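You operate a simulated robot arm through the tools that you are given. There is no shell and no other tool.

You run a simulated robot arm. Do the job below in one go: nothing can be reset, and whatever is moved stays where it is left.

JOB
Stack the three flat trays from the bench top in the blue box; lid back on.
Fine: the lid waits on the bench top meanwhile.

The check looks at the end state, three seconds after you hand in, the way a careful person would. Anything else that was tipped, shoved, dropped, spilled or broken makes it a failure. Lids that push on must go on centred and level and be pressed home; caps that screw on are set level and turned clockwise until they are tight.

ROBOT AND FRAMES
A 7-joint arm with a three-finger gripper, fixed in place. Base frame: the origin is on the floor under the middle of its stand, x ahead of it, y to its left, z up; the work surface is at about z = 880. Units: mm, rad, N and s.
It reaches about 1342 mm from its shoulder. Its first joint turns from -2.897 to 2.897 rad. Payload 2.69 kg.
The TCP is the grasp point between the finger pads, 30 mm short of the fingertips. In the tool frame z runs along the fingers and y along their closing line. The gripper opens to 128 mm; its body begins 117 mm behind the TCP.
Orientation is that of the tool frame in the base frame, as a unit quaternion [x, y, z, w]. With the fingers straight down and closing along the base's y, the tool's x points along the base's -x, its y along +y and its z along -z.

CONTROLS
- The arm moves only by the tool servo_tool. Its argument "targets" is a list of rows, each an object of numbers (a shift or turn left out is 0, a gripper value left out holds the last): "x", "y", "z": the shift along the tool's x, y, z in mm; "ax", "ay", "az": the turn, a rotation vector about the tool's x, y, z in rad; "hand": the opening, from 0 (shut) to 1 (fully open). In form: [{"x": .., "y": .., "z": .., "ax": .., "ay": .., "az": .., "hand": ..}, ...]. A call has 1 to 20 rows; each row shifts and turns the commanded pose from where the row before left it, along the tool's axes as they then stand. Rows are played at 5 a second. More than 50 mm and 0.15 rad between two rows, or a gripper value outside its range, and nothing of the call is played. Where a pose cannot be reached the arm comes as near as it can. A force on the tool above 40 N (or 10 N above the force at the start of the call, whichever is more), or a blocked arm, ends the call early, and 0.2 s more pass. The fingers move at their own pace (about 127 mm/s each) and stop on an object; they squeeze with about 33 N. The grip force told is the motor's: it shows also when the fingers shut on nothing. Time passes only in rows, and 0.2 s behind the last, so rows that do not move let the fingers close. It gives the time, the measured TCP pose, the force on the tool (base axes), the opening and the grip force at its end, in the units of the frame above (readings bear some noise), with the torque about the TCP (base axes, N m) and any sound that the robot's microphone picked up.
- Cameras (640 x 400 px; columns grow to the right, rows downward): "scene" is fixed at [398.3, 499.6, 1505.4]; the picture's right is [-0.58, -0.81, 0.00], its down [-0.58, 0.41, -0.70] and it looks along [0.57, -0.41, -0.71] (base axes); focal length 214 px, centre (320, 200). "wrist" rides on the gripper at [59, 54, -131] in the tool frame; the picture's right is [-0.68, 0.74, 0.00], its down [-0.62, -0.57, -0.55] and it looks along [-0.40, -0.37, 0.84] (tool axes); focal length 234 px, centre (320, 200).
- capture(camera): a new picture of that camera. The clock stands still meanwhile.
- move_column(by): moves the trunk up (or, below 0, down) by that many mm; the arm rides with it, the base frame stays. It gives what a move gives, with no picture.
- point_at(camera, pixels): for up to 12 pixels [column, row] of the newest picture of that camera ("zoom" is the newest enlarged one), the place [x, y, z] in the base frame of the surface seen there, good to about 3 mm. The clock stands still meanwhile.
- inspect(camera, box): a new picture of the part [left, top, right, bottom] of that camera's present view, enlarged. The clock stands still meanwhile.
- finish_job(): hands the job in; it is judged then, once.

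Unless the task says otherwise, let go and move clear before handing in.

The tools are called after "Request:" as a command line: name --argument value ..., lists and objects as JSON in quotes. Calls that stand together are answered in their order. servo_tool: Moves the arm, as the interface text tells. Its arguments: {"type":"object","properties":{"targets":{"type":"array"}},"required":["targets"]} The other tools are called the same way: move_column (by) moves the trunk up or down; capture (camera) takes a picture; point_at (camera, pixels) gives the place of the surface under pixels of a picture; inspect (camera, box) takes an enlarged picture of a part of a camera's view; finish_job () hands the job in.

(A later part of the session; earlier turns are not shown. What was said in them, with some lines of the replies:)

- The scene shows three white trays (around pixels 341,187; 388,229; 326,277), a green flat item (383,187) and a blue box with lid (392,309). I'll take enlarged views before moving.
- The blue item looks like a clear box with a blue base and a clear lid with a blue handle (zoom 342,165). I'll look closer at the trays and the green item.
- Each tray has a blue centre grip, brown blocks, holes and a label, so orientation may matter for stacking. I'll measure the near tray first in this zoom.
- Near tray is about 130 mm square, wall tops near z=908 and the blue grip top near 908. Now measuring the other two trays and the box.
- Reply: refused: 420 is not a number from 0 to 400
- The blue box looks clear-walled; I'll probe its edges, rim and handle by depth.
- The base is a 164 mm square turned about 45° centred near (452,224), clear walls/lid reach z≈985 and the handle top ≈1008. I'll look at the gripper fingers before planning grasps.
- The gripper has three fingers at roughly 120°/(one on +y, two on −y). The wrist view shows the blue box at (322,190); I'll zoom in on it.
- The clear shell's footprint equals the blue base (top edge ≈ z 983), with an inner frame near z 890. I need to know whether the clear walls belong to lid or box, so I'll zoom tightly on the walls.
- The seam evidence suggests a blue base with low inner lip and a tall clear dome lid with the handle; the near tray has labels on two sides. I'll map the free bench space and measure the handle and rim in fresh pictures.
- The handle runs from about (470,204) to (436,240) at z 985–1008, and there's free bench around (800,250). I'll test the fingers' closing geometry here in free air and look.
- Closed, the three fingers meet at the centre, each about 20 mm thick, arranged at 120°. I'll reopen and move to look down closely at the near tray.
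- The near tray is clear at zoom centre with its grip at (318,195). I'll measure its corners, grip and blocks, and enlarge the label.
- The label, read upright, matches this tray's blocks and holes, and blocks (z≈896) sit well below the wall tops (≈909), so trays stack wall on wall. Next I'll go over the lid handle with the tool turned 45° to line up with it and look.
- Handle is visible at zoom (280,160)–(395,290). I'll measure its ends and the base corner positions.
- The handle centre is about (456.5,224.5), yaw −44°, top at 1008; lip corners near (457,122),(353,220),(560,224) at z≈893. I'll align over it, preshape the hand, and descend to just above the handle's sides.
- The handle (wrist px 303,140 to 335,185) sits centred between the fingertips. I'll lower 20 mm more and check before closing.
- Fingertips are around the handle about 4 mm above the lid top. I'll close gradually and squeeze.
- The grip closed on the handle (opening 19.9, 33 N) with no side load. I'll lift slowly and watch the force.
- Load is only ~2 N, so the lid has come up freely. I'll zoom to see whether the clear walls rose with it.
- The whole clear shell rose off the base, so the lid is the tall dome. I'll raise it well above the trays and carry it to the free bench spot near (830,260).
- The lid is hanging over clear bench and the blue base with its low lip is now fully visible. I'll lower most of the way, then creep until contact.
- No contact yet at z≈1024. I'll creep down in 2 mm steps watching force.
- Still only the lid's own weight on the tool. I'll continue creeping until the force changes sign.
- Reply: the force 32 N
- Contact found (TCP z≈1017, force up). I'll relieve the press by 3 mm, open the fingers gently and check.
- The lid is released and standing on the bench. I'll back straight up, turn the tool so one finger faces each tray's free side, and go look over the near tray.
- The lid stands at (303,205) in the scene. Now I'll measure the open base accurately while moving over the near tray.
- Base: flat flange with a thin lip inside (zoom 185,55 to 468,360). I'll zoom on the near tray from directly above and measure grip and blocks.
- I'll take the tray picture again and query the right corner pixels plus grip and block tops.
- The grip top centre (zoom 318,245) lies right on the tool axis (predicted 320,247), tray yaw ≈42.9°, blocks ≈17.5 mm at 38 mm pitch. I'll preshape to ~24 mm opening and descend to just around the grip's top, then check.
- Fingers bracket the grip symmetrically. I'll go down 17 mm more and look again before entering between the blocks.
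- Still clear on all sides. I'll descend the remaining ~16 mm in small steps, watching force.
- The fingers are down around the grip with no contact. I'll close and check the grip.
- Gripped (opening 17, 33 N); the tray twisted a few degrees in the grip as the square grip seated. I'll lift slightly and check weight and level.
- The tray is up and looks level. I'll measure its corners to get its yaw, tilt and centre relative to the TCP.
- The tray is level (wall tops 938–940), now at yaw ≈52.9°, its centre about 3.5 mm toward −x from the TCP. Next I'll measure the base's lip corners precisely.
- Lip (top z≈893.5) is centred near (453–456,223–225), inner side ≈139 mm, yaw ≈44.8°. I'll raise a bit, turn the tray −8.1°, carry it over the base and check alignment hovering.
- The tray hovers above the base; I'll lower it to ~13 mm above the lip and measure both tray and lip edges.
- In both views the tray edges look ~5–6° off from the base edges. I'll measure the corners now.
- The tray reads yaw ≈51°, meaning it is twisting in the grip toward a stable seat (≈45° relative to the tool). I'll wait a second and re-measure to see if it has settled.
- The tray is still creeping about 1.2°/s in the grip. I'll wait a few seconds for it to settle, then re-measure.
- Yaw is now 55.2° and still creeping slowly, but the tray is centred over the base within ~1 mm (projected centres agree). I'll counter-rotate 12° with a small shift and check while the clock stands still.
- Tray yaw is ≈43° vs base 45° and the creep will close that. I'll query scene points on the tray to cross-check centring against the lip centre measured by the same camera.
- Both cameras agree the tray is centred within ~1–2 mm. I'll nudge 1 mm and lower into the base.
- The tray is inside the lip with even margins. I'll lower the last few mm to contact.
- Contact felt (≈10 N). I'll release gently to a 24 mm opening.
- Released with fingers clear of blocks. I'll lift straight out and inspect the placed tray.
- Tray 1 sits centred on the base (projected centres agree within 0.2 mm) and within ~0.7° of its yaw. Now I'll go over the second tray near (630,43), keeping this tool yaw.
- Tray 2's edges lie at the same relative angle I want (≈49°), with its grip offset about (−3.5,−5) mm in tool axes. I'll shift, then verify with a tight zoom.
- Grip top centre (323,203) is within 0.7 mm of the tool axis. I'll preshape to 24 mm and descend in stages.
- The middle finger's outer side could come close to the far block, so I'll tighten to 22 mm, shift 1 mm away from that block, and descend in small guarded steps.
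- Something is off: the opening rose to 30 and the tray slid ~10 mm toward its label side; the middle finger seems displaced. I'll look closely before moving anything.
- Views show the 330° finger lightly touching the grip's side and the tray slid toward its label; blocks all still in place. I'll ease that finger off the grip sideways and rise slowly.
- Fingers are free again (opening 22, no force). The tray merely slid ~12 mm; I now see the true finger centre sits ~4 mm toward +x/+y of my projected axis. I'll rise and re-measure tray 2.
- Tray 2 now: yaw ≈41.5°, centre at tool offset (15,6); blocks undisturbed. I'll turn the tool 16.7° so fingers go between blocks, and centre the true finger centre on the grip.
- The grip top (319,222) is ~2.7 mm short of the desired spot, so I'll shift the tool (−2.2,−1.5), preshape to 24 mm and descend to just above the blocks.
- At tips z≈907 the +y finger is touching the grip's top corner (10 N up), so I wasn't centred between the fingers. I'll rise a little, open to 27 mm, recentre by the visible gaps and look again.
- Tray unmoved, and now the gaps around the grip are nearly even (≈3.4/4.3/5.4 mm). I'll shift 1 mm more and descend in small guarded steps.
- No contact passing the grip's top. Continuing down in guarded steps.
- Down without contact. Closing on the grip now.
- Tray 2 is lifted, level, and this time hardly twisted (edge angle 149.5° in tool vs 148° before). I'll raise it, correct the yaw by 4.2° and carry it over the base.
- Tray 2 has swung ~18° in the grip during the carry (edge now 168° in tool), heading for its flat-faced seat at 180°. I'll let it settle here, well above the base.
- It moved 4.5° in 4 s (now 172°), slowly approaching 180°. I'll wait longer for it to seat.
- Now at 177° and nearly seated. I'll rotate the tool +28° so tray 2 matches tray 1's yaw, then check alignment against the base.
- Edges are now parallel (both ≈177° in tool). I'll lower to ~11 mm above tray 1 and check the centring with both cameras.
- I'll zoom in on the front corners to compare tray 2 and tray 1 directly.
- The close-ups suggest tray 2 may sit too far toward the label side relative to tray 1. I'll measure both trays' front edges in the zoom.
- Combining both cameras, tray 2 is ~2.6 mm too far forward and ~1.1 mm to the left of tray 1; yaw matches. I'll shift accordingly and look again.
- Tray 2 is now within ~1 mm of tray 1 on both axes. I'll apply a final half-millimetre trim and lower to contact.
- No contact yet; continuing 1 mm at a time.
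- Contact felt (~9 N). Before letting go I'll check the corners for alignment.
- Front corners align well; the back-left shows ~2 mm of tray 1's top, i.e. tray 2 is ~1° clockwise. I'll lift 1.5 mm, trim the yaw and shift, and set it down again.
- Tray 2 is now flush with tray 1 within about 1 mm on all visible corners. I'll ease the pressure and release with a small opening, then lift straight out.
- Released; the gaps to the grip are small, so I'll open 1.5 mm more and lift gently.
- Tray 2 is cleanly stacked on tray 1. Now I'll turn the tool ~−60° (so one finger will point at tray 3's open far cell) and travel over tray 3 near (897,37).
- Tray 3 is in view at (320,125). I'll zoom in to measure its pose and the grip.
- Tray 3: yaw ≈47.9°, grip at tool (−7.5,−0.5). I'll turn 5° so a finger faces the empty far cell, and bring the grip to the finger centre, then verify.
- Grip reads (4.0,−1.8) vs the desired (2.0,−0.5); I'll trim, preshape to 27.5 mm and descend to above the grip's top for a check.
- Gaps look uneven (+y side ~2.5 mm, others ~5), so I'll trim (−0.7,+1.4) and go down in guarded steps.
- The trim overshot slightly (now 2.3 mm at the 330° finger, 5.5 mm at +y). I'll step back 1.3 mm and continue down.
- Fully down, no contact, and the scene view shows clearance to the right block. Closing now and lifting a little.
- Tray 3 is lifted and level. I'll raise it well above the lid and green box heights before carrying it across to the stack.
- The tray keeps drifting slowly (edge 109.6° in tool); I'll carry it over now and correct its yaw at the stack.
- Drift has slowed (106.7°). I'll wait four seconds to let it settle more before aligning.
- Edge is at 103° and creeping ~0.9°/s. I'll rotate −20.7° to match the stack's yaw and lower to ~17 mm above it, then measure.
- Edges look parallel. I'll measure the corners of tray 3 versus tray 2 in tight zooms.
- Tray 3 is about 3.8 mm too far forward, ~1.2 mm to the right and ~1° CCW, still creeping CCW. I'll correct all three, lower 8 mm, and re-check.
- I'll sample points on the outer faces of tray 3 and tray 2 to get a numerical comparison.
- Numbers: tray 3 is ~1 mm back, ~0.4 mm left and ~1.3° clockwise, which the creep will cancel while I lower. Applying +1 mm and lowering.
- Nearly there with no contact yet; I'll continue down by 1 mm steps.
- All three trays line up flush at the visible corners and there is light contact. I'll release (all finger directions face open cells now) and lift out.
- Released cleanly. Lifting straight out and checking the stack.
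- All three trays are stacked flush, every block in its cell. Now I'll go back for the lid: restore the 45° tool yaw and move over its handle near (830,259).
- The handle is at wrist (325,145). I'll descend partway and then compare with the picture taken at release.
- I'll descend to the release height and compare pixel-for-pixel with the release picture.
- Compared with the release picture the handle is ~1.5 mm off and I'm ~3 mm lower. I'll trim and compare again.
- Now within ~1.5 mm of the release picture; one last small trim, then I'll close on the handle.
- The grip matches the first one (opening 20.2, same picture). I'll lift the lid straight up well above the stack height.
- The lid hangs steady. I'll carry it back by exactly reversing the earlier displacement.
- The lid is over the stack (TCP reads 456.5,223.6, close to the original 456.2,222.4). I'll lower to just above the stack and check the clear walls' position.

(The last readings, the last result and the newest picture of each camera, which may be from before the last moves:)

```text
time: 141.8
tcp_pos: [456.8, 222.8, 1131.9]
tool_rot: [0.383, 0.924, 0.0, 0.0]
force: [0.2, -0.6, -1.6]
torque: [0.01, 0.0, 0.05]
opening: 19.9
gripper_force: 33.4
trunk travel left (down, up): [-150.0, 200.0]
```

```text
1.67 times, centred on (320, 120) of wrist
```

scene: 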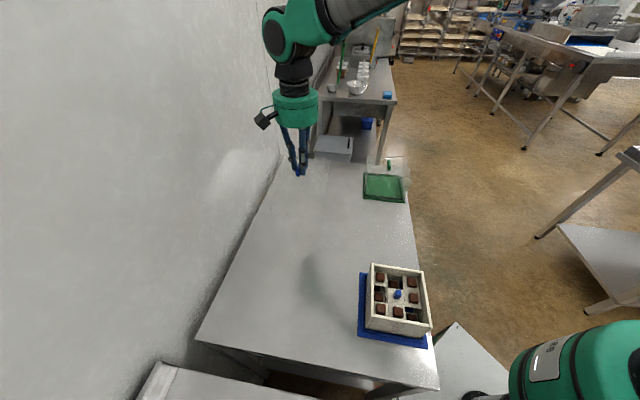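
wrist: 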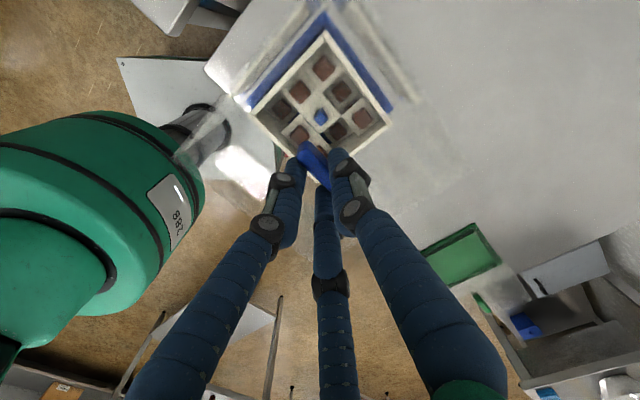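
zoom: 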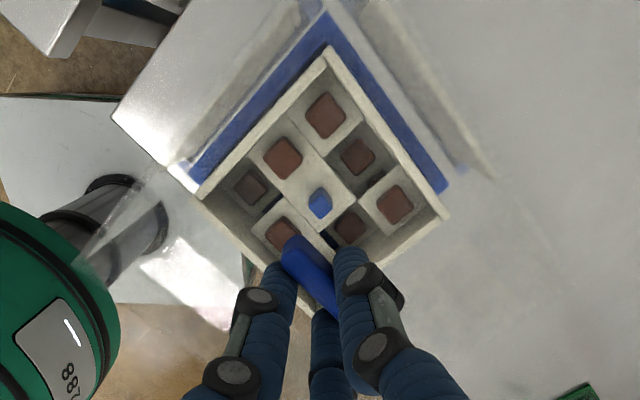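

The lid is centred as before (TCP within 1 mm of the original pick-up spot). I'll lower it around the stack to 20 mm above seating and compare base corners with the earlier picture at that height.

Request:
servo_tool --targets '[{"z": 8}, {"z": 10}, {"z": 12}, {"z": 12}, {"z": 12}, {"z": 12}, {"z": 12}, {"z": 10}, {}, {}]'

Request:
inspect --camera "wrist" --box '[200, 40, 440, 240]'

Request:
inspect --camera "scene" --box '[345, 235, 445, 355]'

```text
time: 144.0
tcp_pos: [457.4, 222.5, 1041.5]
tool_rot: [0.382, 0.924, 0.0, 0.0]
force: [0.3, 0.8, -1.8]
torque: [0.02, 0.0, 0.0]
opening: 19.5
gripper_force: 33.0
trunk travel left (down, up): [-150.0, 200.0]
```

```text
2.00 times, centred on (320, 140) of wrist
```

zoom: 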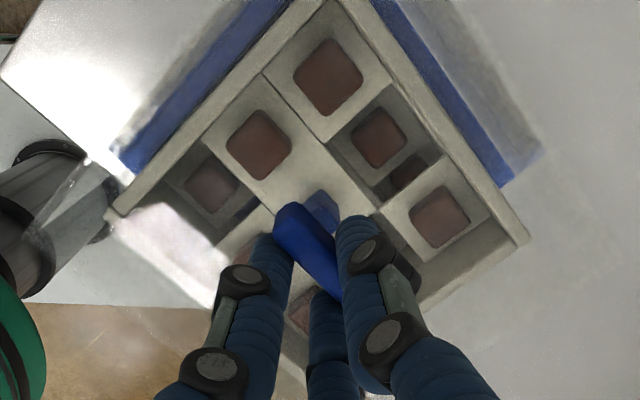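

```text
3.33 times, centred on (395, 295) of scene
```

zoom: 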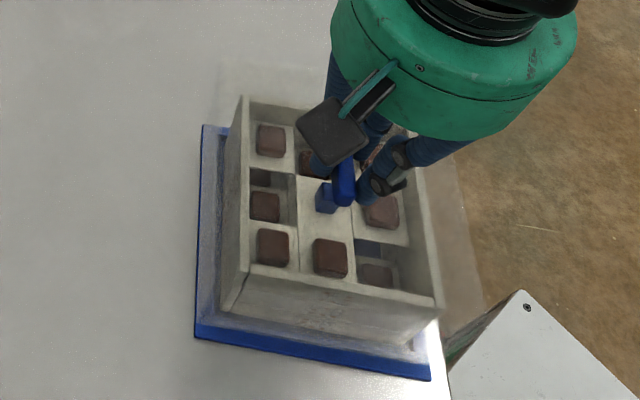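

The base corners fall in the same pixels as in the earlier lift-off picture. I'll compare the close-up of the front-left corner with the one taken then.

Request:
inspect --camera "scene" --box '[350, 310, 400, 350]'

Request:
inspect --camera "scene" --box '[400, 325, 440, 355]'

```text
10.00 times, centred on (375, 330) of scene
```

zoom: 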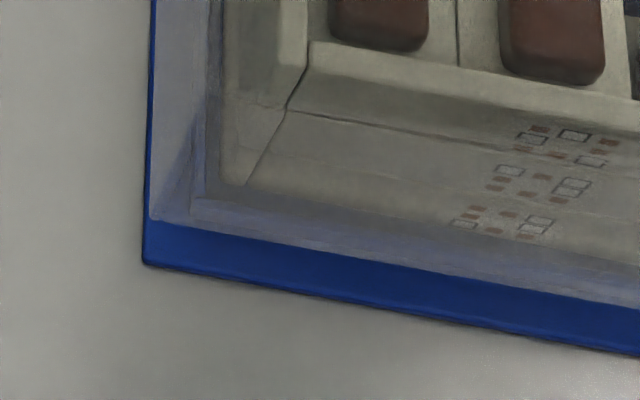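

```text
13.33 times, centred on (420, 340) of scene
```

zoom: 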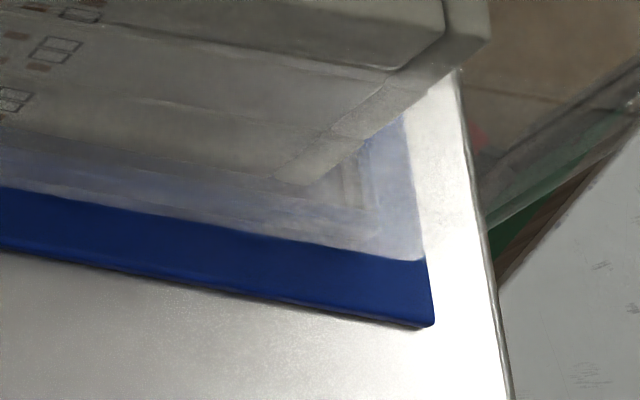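

The clear wall's corner (150,215) matches the original (152,213) within a couple of pixels at 10×. I'll lower most of the remaining distance and then creep to contact.

Request:
servo_tool --targets '[{"z": 5}, {"z": 5}, {"z": 5}, {}]'

Request:
servo_tool --targets '[{"z": 1}, {"z": 1}, {}]'

Request:
servo_tool --targets '[{"z": 1}, {"z": 1}, {}]'

```text
time: 145.0
tcp_pos: [457.1, 222.9, 1027.5]
tool_rot: [0.383, 0.924, 0.0, 0.001]
force: [-0.5, 0.5, -1.8]
torque: [-0.01, 0.06, -0.05]
opening: 19.9
gripper_force: 32.9
trunk travel left (down, up): [-150.0, 200.0]
```

```text
time: 145.8
tcp_pos: [456.3, 221.1, 1026.0]
tool_rot: [0.382, 0.924, 0.0, 0.0]
force: [0.2, -0.3, -1.6]
torque: [0.04, 0.01, 0.04]
opening: 20.0
gripper_force: 32.9
trunk travel left (down, up): [-150.0, 200.0]
```

```text
time: 146.6
tcp_pos: [456.6, 221.3, 1023.4]
tool_rot: [0.383, 0.924, 0.0, 0.0]
force: [-0.3, 0.9, -1.9]
torque: [0.05, -0.01, 0.01]
opening: 19.9
gripper_force: 32.7
trunk travel left (down, up): [-150.0, 200.0]
```

Still free at ~1023.5. Continuing in 1 mm steps to find the seat.

Request:
servo_tool --targets '[{"z": 1}, {}]'

Request:
servo_tool --targets '[{"z": 1}, {}]'

Request:
servo_tool --targets '[{"z": 1}, {}]'

Request:
inspect --camera "scene" --box '[350, 310, 400, 350]'

```text
time: 147.2
tcp_pos: [457.0, 220.7, 1023.0]
tool_rot: [0.382, 0.924, 0.0, -0.001]
force: [-0.3, 0.1, -1.9]
torque: [0.0, -0.01, 0.02]
opening: 20.0
gripper_force: 33.2
trunk travel left (down, up): [-150.0, 200.0]
```

```text
time: 147.8
tcp_pos: [456.0, 221.0, 1022.7]
tool_rot: [0.383, 0.924, -0.001, -0.001]
force: [-0.4, -0.6, 2.9]
torque: [0.11, -0.05, 0.0]
opening: 20.0
gripper_force: 32.8
trunk travel left (down, up): [-150.0, 200.0]
```

```text
time: 148.4
tcp_pos: [457.1, 222.1, 1021.2]
tool_rot: [0.383, 0.924, 0.001, 0.001]
force: [-6.2, -4.0, 26.0]
torque: [0.33, 0.37, 0.03]
opening: 19.8
gripper_force: 32.9
trunk travel left (down, up): [-150.0, 200.0]
```

```text
10.00 times, centred on (375, 330) of scene
```

zoom: 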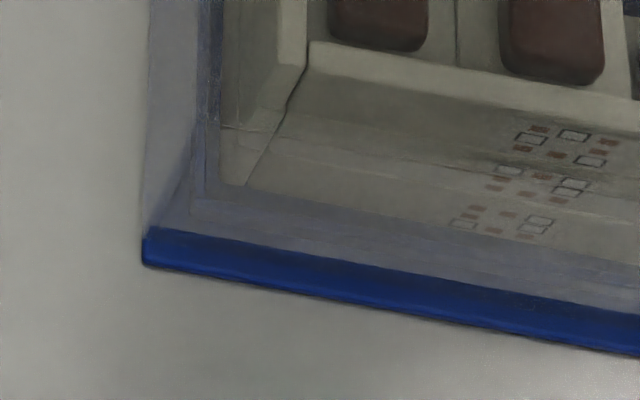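

Contact at the expected height (26 N now). I'll compare with the original seated picture using the identical zoom box.

Request:
inspect --camera "scene" --box '[352, 310, 402, 360]'

Request:
inspect --camera "scene" --box '[340, 240, 450, 360]'

Request:
inspect --camera "scene" --box '[400, 325, 440, 355]'

```text
8.00 times, centred on (377, 335) of scene
```

zoom: 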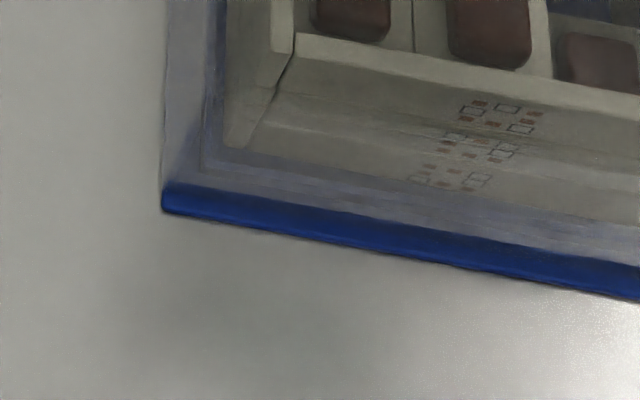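

```text
3.33 times, centred on (395, 300) of scene
```

zoom: 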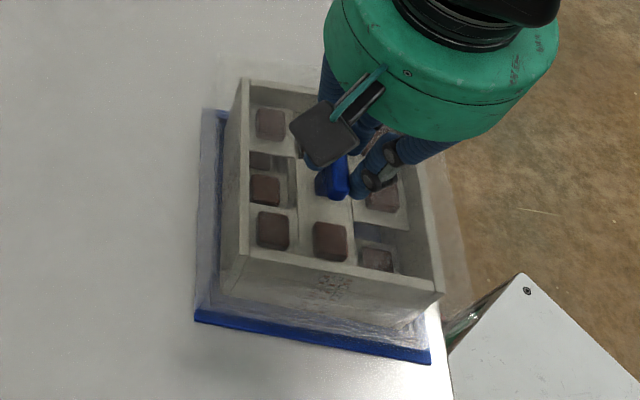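

```text
13.33 times, centred on (420, 340) of scene
```

zoom: 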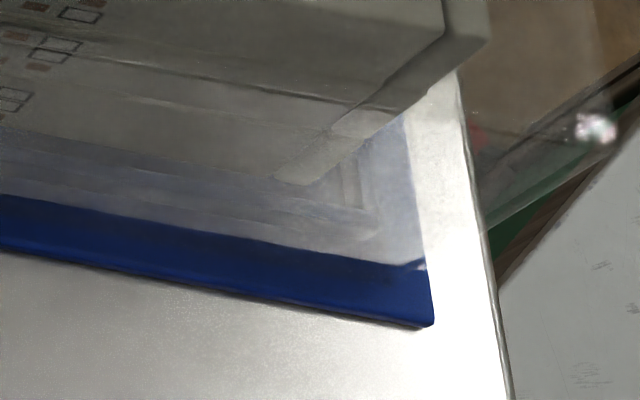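

The front-left corner shows the dome ~3 mm up/left of its original spot in the picture. I'll query the same wall points as at the start to quantify it.

Request:
inspect --camera "scene" --box '[350, 250, 450, 355]'

Request:
point_at --camera "zoom" --pixels '[[190, 97], [190, 25], [300, 60], [420, 120], [455, 270], [420, 330], [187, 308], [172, 200], [170, 280], [250, 345], [350, 365], [440, 300]]'

Request:
inspect --camera "scene" --box '[345, 255, 375, 285]'

Request:
inspect --camera "wrist" --box '[200, 40, 440, 240]'

```text
3.81 times, centred on (400, 302) of scene
```

zoom: 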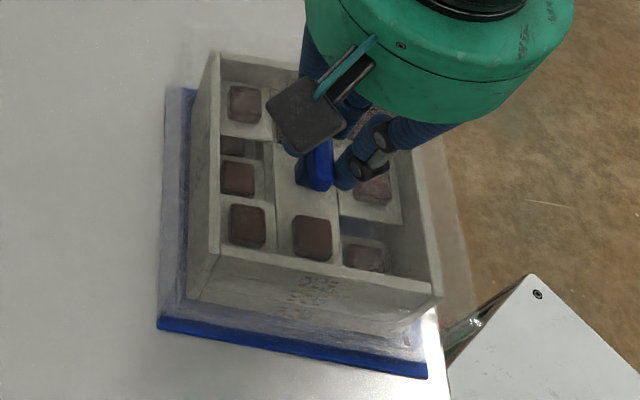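

```text
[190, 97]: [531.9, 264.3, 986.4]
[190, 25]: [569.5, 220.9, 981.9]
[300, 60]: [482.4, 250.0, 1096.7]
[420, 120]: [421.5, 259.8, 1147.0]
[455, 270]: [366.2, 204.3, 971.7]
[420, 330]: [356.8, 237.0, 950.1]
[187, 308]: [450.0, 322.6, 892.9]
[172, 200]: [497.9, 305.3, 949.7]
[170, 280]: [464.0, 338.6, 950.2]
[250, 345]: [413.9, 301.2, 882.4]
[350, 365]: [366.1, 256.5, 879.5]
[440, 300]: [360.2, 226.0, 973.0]
```

```text
13.33 times, centred on (360, 270) of scene
```

zoom: 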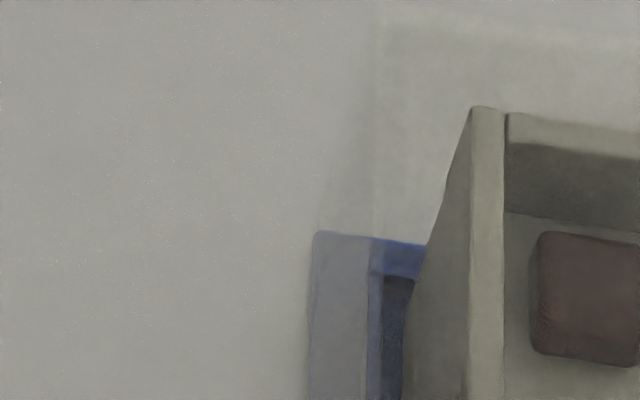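

```text
2.00 times, centred on (320, 140) of wrist
```

zoom: 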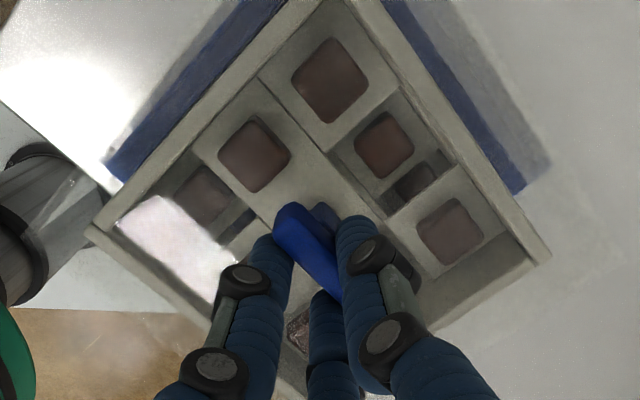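

The dome is seated in height but sits ~4 mm left and ~3 mm back: the fingers had nudged it within its play when first gripped. I'll lift it clear of the lip, shift (x +3, y −4) and lower again.

Request:
servo_tool --targets '[{"z": -3}, {"z": -5}, {"z": -6}, {"x": 1.5, "y": -2}, {"x": 1.5, "y": -2}, {}, {}]'

Request:
servo_tool --targets '[{"z": 5}, {"z": 4}, {"z": 2}, {}]'

Request:
inspect --camera "scene" --box '[352, 310, 402, 360]'

Request:
inspect --camera "scene" --box '[345, 255, 375, 285]'

```text
time: 150.0
tcp_pos: [451.4, 221.8, 1034.5]
tool_rot: [0.383, 0.924, 0.0, 0.0]
force: [0.2, -1.4, -1.3]
torque: [0.01, 0.01, -0.01]
opening: 19.6
gripper_force: 33.0
trunk travel left (down, up): [-150.0, 200.0]
```

```text
time: 151.0
tcp_pos: [450.9, 222.7, 1024.2]
tool_rot: [0.383, 0.924, 0.001, 0.0]
force: [-0.2, 0.4, -1.0]
torque: [0.02, 0.0, 0.01]
opening: 20.1
gripper_force: 32.8
trunk travel left (down, up): [-150.0, 200.0]
```

```text
8.00 times, centred on (377, 335) of scene
```

zoom: 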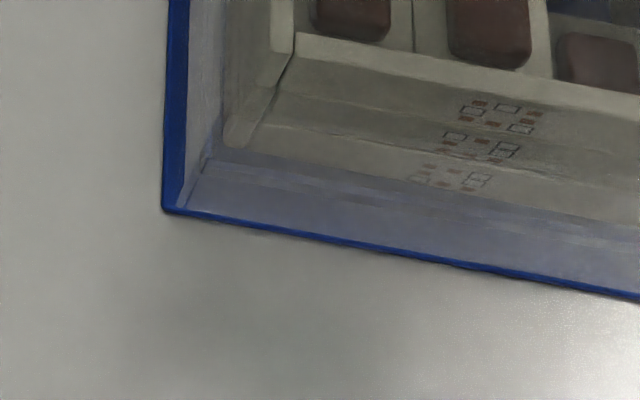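

```text
13.33 times, centred on (360, 270) of scene
```

zoom: 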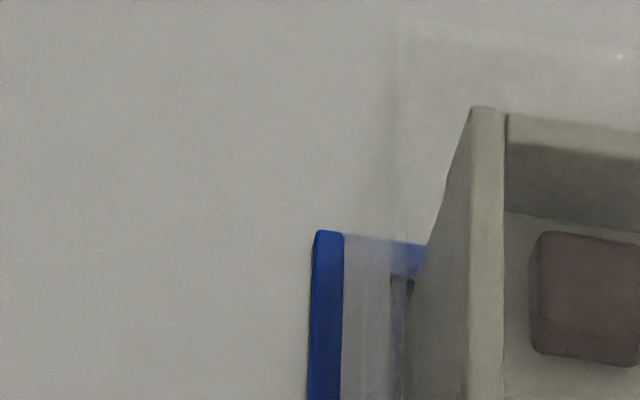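

The left strip now shows but the front strip got very thin, so I need a careful measurement. I'll zoom on all visible base corners at this height.

Request:
inspect --camera "scene" --box '[405, 325, 435, 355]'

Request:
inspect --camera "scene" --box '[350, 320, 380, 350]'

Request:
inspect --camera "scene" --box '[395, 250, 440, 300]'

Request:
inspect --camera "wrist" --box '[200, 40, 440, 240]'

```text
13.33 times, centred on (420, 340) of scene
```

zoom: 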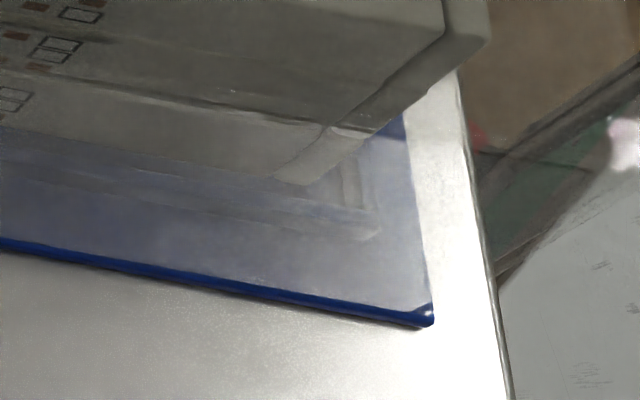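

```text
13.33 times, centred on (365, 335) of scene
```

zoom: 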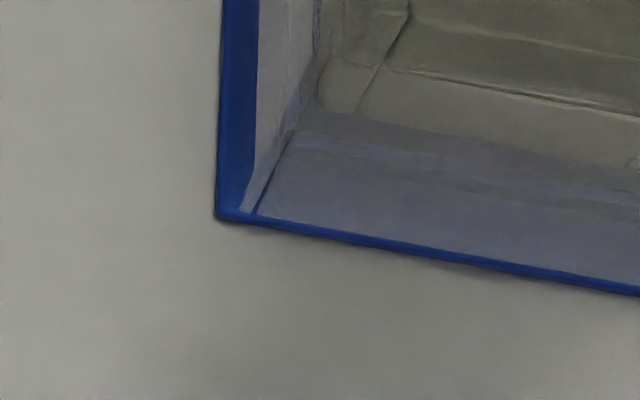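

```text
8.00 times, centred on (418, 275) of scene
```

zoom: 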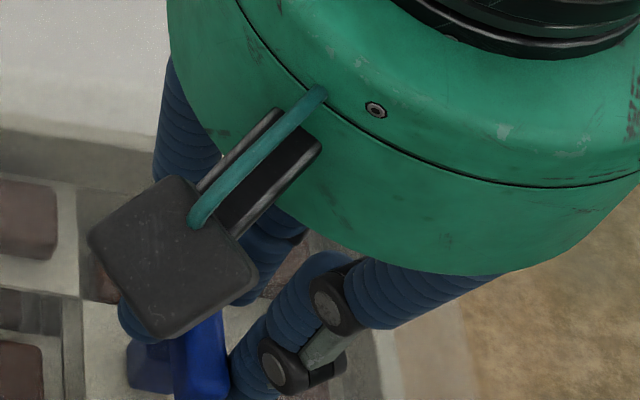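

```text
2.00 times, centred on (320, 140) of wrist
```

zoom: 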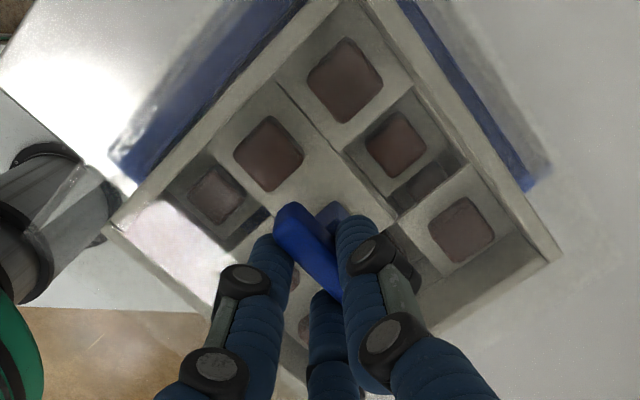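

Projecting the corners: dome insets are left ≈3, right ≈1.8, back ≈3, front ≈0 mm, so it should move ~1.6 mm back and ~0.5 mm left to be centred. I'll trim, then lower to contact.

Request:
servo_tool --targets '[{"x": -1.6, "y": 0.5}, {}, {"z": 1}, {"z": 1}, {}]'

Request:
inspect --camera "scene" --box '[350, 320, 380, 350]'

Request:
inspect --camera "scene" --box '[405, 325, 435, 355]'

Request:
inspect --camera "scene" --box '[345, 255, 375, 285]'

```text
time: 152.2
tcp_pos: [453.8, 221.3, 1022.1]
tool_rot: [0.382, 0.924, 0.0, 0.0]
force: [-0.4, -1.0, 1.4]
torque: [-0.09, -0.26, -0.12]
opening: 19.9
gripper_force: 32.8
trunk travel left (down, up): [-150.0, 200.0]
```

```text
13.33 times, centred on (365, 335) of scene
```

zoom: 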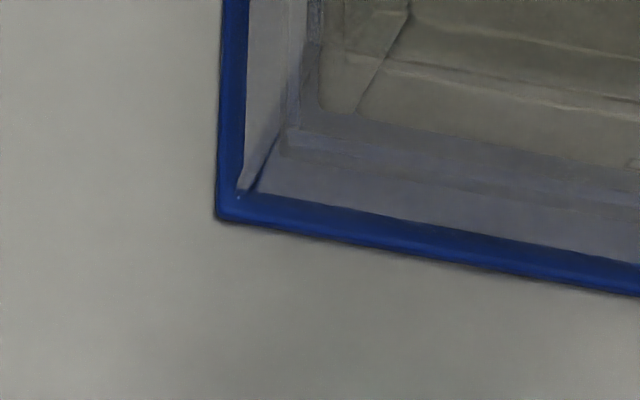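

```text
13.33 times, centred on (420, 340) of scene
```

zoom: 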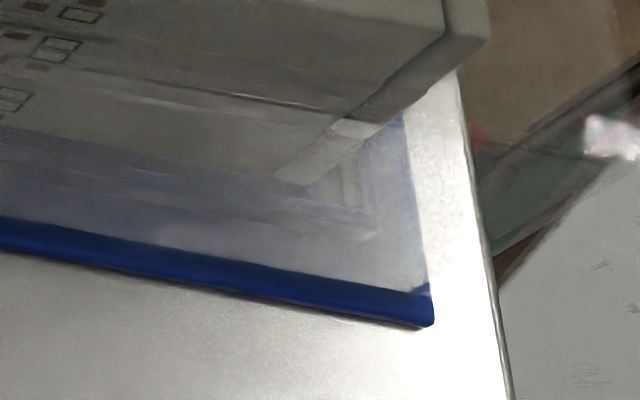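

```text
13.33 times, centred on (360, 270) of scene
```

zoom: 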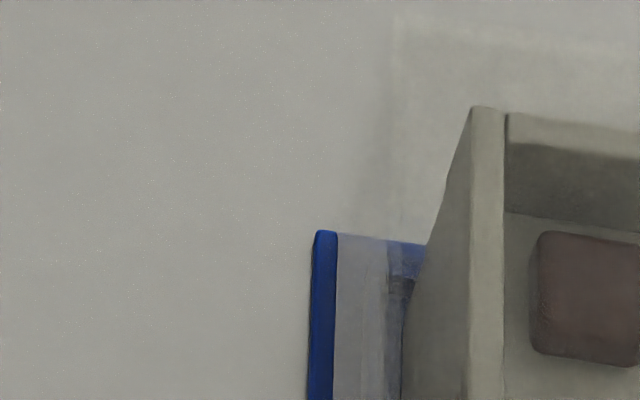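

This now looks like the original: insets left ≈2, right ≈0.7, front ≈3.3, back ≈2.4 mm. One last 0.7 mm trim to the left, then I'll set it down and press home.

Request:
servo_tool --targets '[{"z": -1.5}, {"y": 0.7}, {}, {"z": 1.5}, {}]'

Request:
servo_tool --targets '[{"z": 0.5}, {}]'

Request:
servo_tool --targets '[{"z": 0.7}, {}]'

Request:
servo_tool --targets '[{"z": 0.7}, {}]'

```text
time: 153.4
tcp_pos: [454.3, 220.8, 1022.1]
tool_rot: [0.383, 0.924, 0.001, 0.0]
force: [-0.6, -0.9, 1.8]
torque: [-0.02, -0.17, -0.05]
opening: 19.9
gripper_force: 33.3
trunk travel left (down, up): [-150.0, 200.0]
```

```text
time: 154.0
tcp_pos: [455.2, 220.9, 1021.8]
tool_rot: [0.383, 0.924, 0.001, 0.0]
force: [-3.3, 2.0, 10.1]
torque: [0.38, 0.22, -0.01]
opening: 19.9
gripper_force: 33.0
trunk travel left (down, up): [-150.0, 200.0]
```

```text
time: 154.6
tcp_pos: [454.4, 220.5, 1020.1]
tool_rot: [0.383, 0.924, 0.001, 0.0]
force: [-2.2, -5.6, 26.1]
torque: [-0.06, -0.04, -0.03]
opening: 19.8
gripper_force: 32.9
trunk travel left (down, up): [-150.0, 200.0]
```

```text
time: 155.2
tcp_pos: [454.6, 222.2, 1019.2]
tool_rot: [0.383, 0.924, 0.002, 0.0]
force: [3.5, -2.6, 29.6]
torque: [0.04, -0.29, -0.04]
opening: 19.9
gripper_force: 33.0
trunk travel left (down, up): [-150.0, 200.0]
```

Pressing with ~30 N. I'll check that the rim is seated level all round.

Request:
inspect --camera "scene" --box '[350, 320, 380, 350]'

Request:
inspect --camera "scene" --box '[405, 325, 435, 355]'

Request:
inspect --camera "scene" --box '[345, 255, 375, 285]'

Request:
inspect --camera "scene" --box '[352, 310, 402, 360]'

```text
13.33 times, centred on (365, 335) of scene
```

zoom: 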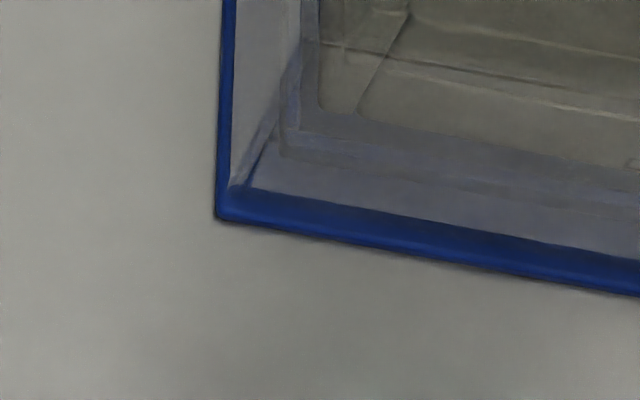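

```text
13.33 times, centred on (420, 340) of scene
```

zoom: 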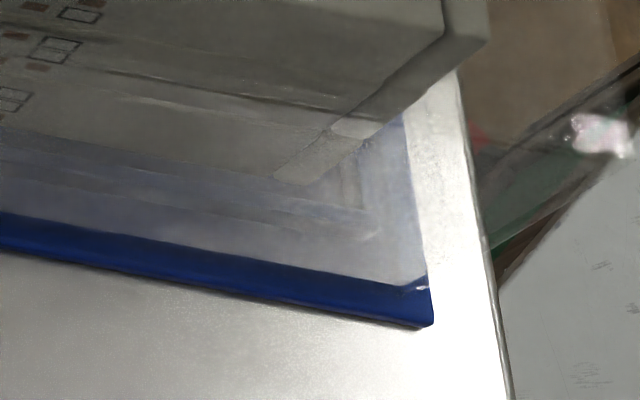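

```text
13.33 times, centred on (360, 270) of scene
```

zoom: 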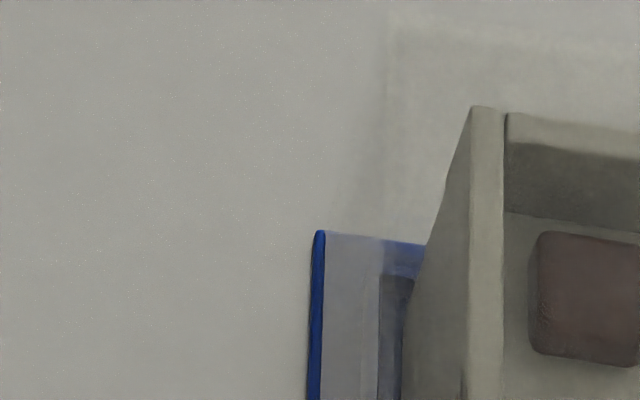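

```text
8.00 times, centred on (377, 335) of scene
```

zoom: 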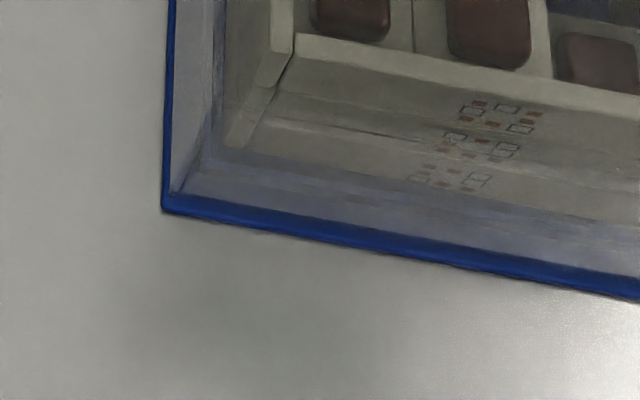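

The last trim went a bit too far left (left strip 11 px vs ~25 px originally). I'll lift 2 mm, shift back (x +0.6, y −1.0), reseat and press.

Request:
servo_tool --targets '[{"z": -2}, {"z": -1.5}, {"x": 0.6, "y": -1.0}, {}, {"z": 1.0}, {}]'

Request:
inspect --camera "scene" --box '[345, 255, 375, 285]'

Request:
inspect --camera "scene" --box '[350, 320, 380, 350]'

Request:
inspect --camera "scene" --box '[405, 325, 435, 355]'

```text
time: 156.6
tcp_pos: [451.5, 221.7, 1021.1]
tool_rot: [0.382, 0.924, 0.0, 0.001]
force: [-0.3, 0.1, -2.6]
torque: [0.03, 0.01, 0.01]
opening: 19.8
gripper_force: 32.8
trunk travel left (down, up): [-150.0, 200.0]
```

```text
13.33 times, centred on (360, 270) of scene
```

zoom: 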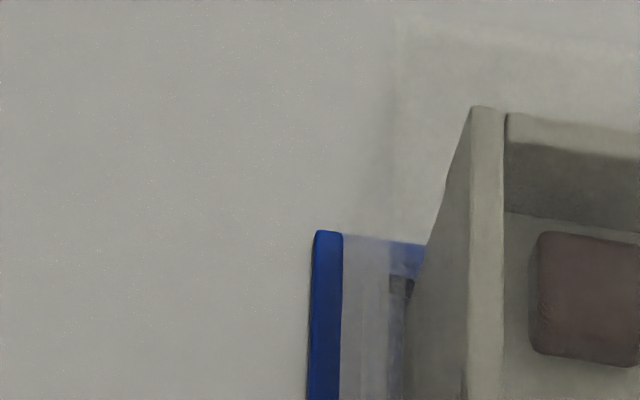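

```text
13.33 times, centred on (365, 335) of scene
```

zoom: 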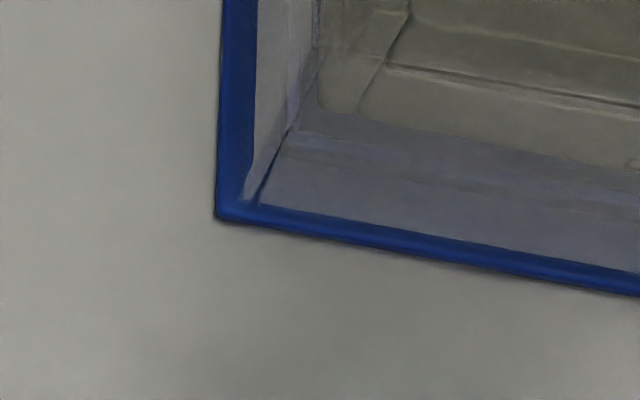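

```text
13.33 times, centred on (420, 340) of scene
```

zoom: 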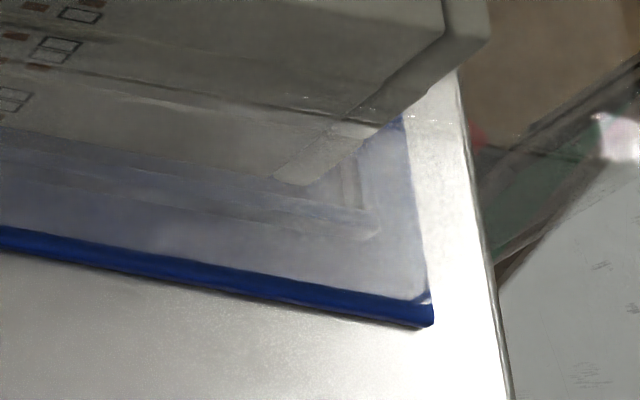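

In free state the dome now sits slightly right/forward, and pressing tends to push it ~1.5 mm left and ~0.6 mm back. I'll trim 1 mm back only, then lower and press moderately.

Request:
servo_tool --targets '[{"x": -1.0}, {}, {"z": 0.8}, {}, {"z": 0.7}, {}]'

Request:
servo_tool --targets '[{"z": 0.7}, {}]'

Request:
inspect --camera "scene" --box '[345, 255, 375, 285]'

Request:
inspect --camera "scene" --box '[350, 320, 380, 350]'

Request:
inspect --camera "scene" --box '[405, 325, 435, 355]'

```text
time: 158.0
tcp_pos: [453.9, 221.1, 1020.4]
tool_rot: [0.383, 0.924, 0.0, 0.0]
force: [-1.2, -2.3, 5.7]
torque: [0.22, 0.16, 0.04]
opening: 20.0
gripper_force: 32.8
trunk travel left (down, up): [-150.0, 200.0]
```

```text
time: 158.6
tcp_pos: [454.5, 221.1, 1019.8]
tool_rot: [0.382, 0.924, 0.001, 0.001]
force: [-2.2, -1.1, 12.6]
torque: [0.23, 0.15, 0.08]
opening: 20.0
gripper_force: 32.8
trunk travel left (down, up): [-150.0, 200.0]
```

```text
13.33 times, centred on (360, 270) of scene
```

zoom: 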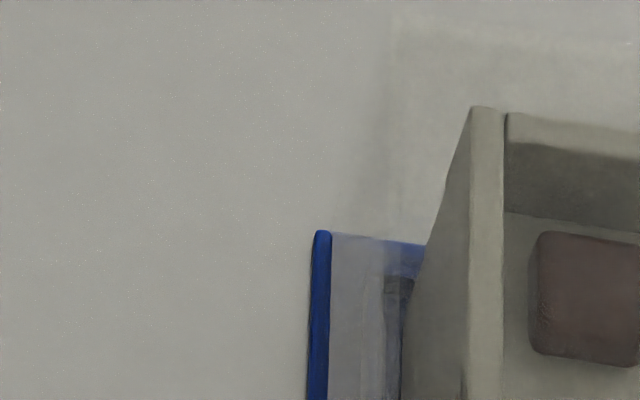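

```text
13.33 times, centred on (365, 335) of scene
```

zoom: 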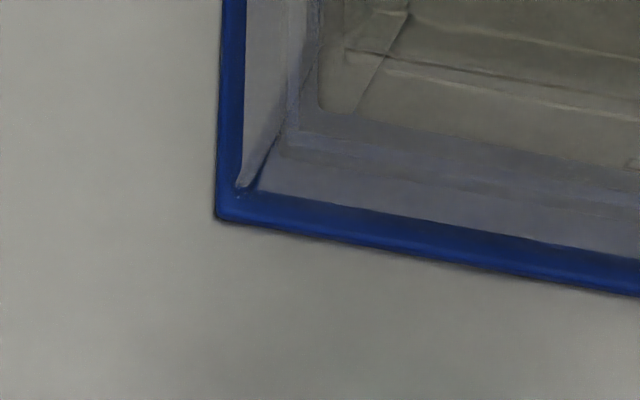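

```text
13.33 times, centred on (420, 340) of scene
```

zoom: 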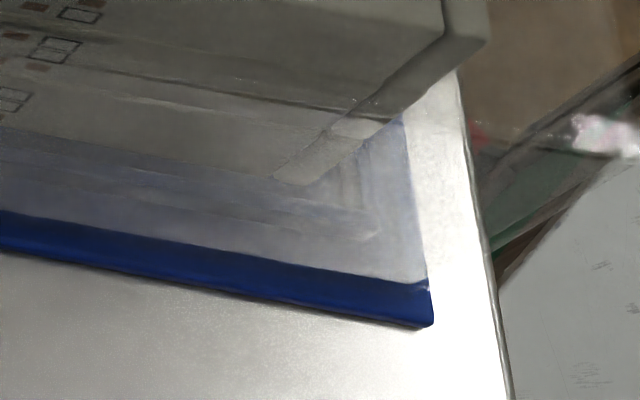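

The rim strips now match the original picture (left ≈19–25 px, front ≈28 px), parallel all round. I'll release the handle gently.

Request:
servo_tool --targets '[{"hand": 0.18}, {"hand": 0.25}, {"hand": 0.35}, {"hand": 0.5}, {}]'

Request:
inspect --camera "scene" --box '[345, 255, 375, 285]'

Request:
inspect --camera "scene" --box '[350, 320, 380, 350]'

Request:
inspect --camera "wrist" --box '[200, 40, 440, 240]'

```text
time: 159.8
tcp_pos: [454.1, 221.0, 1019.2]
tool_rot: [0.383, 0.924, 0.0, 0.001]
force: [-0.9, -0.1, -0.9]
torque: [0.02, 0.04, 0.0]
opening: 64.0
gripper_force: 0.1
trunk travel left (down, up): [-150.0, 200.0]
```

```text
13.33 times, centred on (360, 270) of scene
```

zoom: 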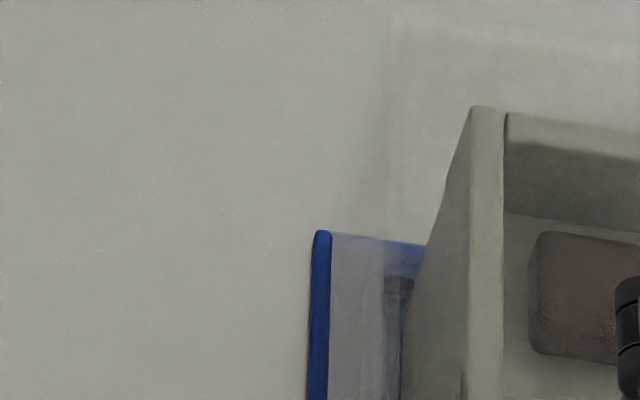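

```text
13.33 times, centred on (365, 335) of scene
```

zoom: 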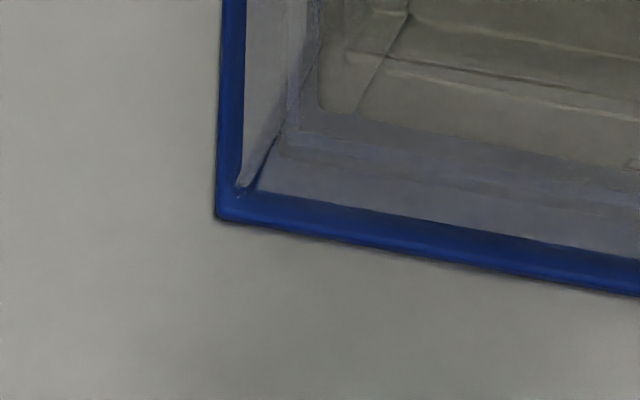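

```text
2.00 times, centred on (320, 140) of wrist
```

zoom: 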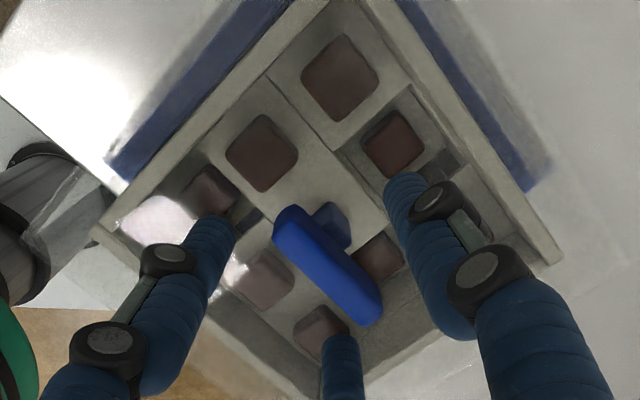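

The lid stays put after release. I'll back away upward and compare heights with the original.

Request:
servo_tool --targets '[{"z": -5}, {"z": -15}, {"z": -30}, {"z": -40}, {"z": -30}, {}, {}]'

Request:
capture --camera "scene"

Request:
inspect --camera "scene" --box '[340, 240, 450, 360]'

Request:
inspect --camera "wrist" --box '[220, 20, 420, 220]'

```text
time: 161.4
tcp_pos: [453.4, 223.6, 1138.4]
tool_rot: [0.383, 0.924, 0.001, 0.0]
force: [-0.1, 0.2, -0.1]
torque: [0.02, 0.02, 0.01]
opening: 64.3
gripper_force: 0.1
trunk travel left (down, up): [-150.0, 200.0]
```

```text
taken
```

scene: 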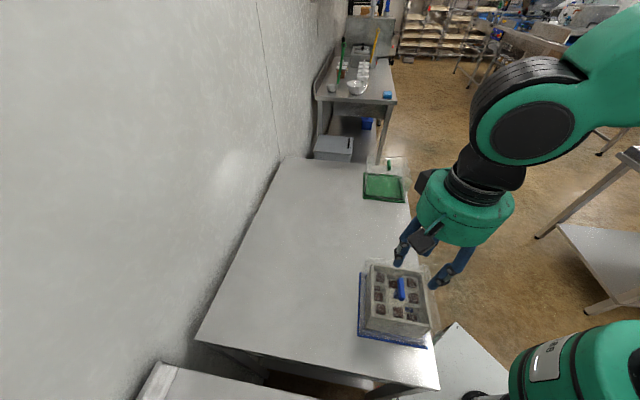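

```text
3.33 times, centred on (395, 300) of scene
```

zoom: 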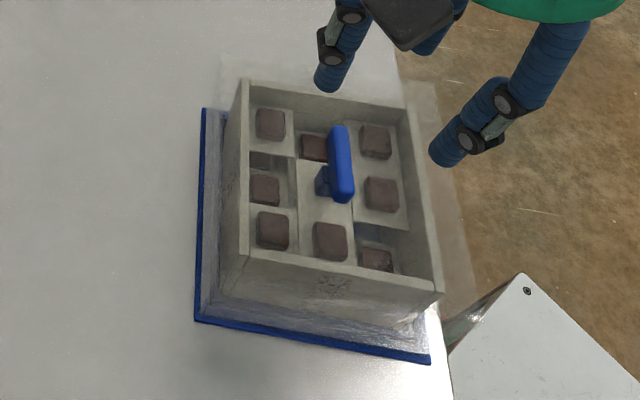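

```text
2.00 times, centred on (320, 120) of wrist
```

zoom: 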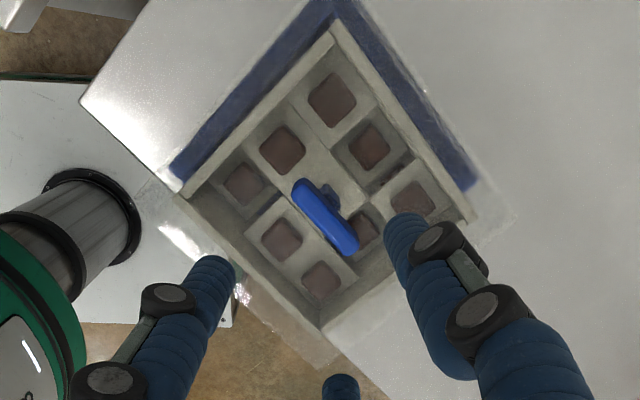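

The handle occupies the same pixels as in the initial zoom (328–354,125–203 vs 331–355,127–203). I'll do the same 10× handle zoom and height probe as at the start.

Request:
inspect --camera "scene" --box '[380, 265, 420, 305]'

Request:
point_at --camera "zoom" --pixels '[[345, 130], [345, 245], [340, 190], [385, 245], [300, 130], [355, 320]]'

Request:
inspect --camera "scene" --box '[352, 310, 402, 360]'

Request:
inspect --camera "scene" --box '[352, 255, 402, 305]'

```text
10.00 times, centred on (400, 285) of scene
```

zoom: 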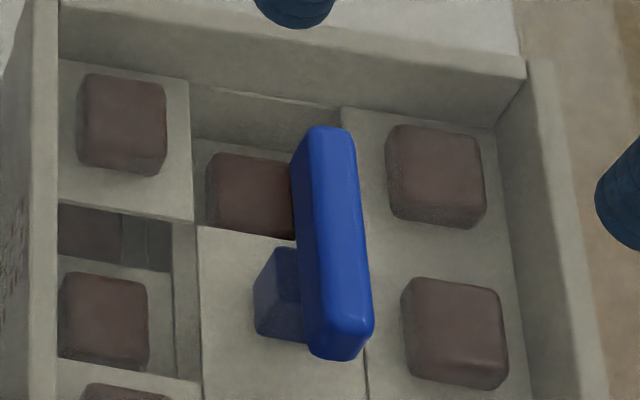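

```text
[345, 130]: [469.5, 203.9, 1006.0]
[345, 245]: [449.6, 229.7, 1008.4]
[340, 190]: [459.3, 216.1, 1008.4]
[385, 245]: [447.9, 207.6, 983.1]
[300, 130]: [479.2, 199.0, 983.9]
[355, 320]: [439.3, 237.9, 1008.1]
```

```text
8.00 times, centred on (377, 335) of scene
```

zoom: 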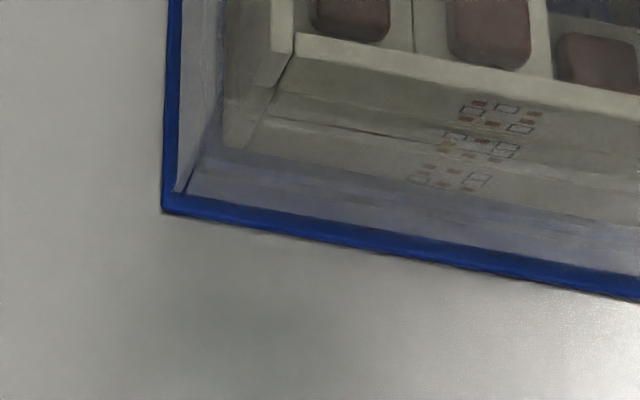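

```text
8.00 times, centred on (377, 280) of scene
```

zoom: 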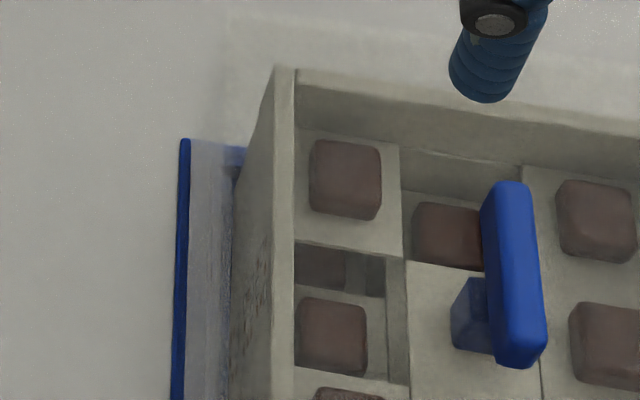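

Handle height (1006–1008) and lid top (≈984) equal the original values and the lid is within ~1.4 mm of its initial position, level and seated. I'll retreat further up and take a last look.

Request:
servo_tool --targets '[{"z": -30}, {"z": -30}, {"z": -30}, {}, {}]'

Request:
capture --camera "scene"

Request:
inspect --camera "scene" --box '[300, 140, 450, 360]'

Request:
capture --camera "wrist"

```text
time: 162.6
tcp_pos: [454.4, 221.7, 1229.2]
tool_rot: [0.382, 0.924, 0.0, 0.0]
force: [1.6, 1.0, -0.1]
torque: [-0.01, 0.0, 0.01]
opening: 64.0
gripper_force: 0.0
trunk travel left (down, up): [-150.0, 200.0]
```

```text
taken
```

scene: 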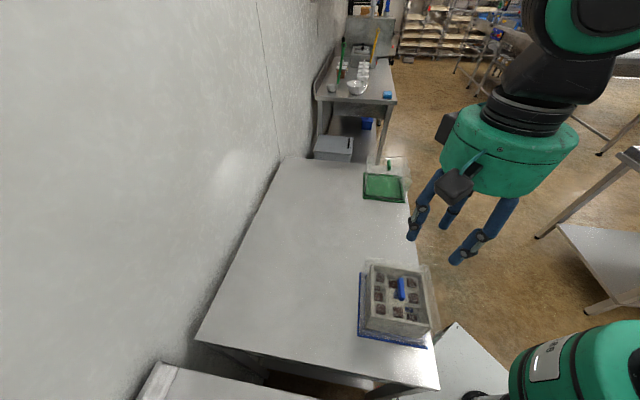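

```text
1.82 times, centred on (375, 250) of scene
```

zoom: 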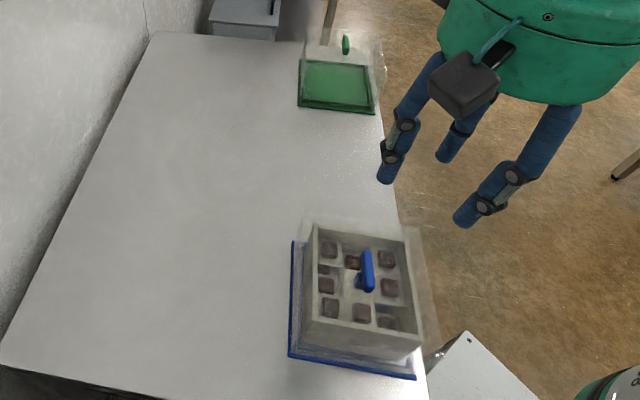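

```text
taken
```

wrist: 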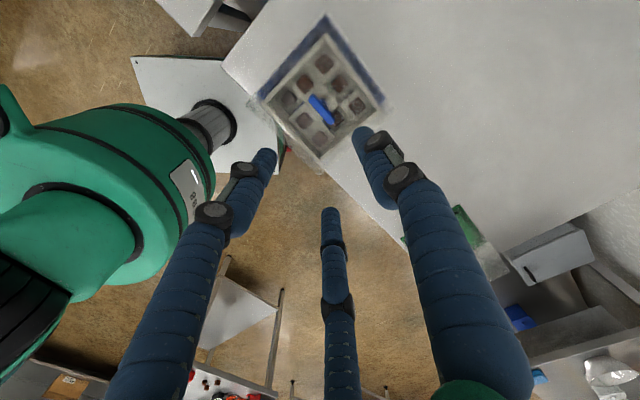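

The last pictures show the three trays stacked flush in the blue box and the lid seated level over them. The green box is untouched, the bench is clear, and the gripper is open and well away, so I'm handing in.

Request:
finish_job

```text
The job is handed in.
```

The three flat trays are stacked in the blue box, flush with one another, and the lid is back on. I've handed the job in.

- **Trays:** all three are level, and every brown block I can see is in its cell. Tray 2 slid about 12 mm along the bench on my first try at gripping it. It stayed flat, and I re-gripped it and stacked it.
- **Lid:** it waited on the bench meanwhile. It is now level and at its original height, within about 1.5 mm of where it sat at the start. I pressed it down while holding the handle, to about 30 N at first. I then lifted it slightly to re-centre it, and the final press was about 13 N.
- **Everything else:** the green box shows no change in the final picture, the bench top is clear, and the gripper is open and well away.
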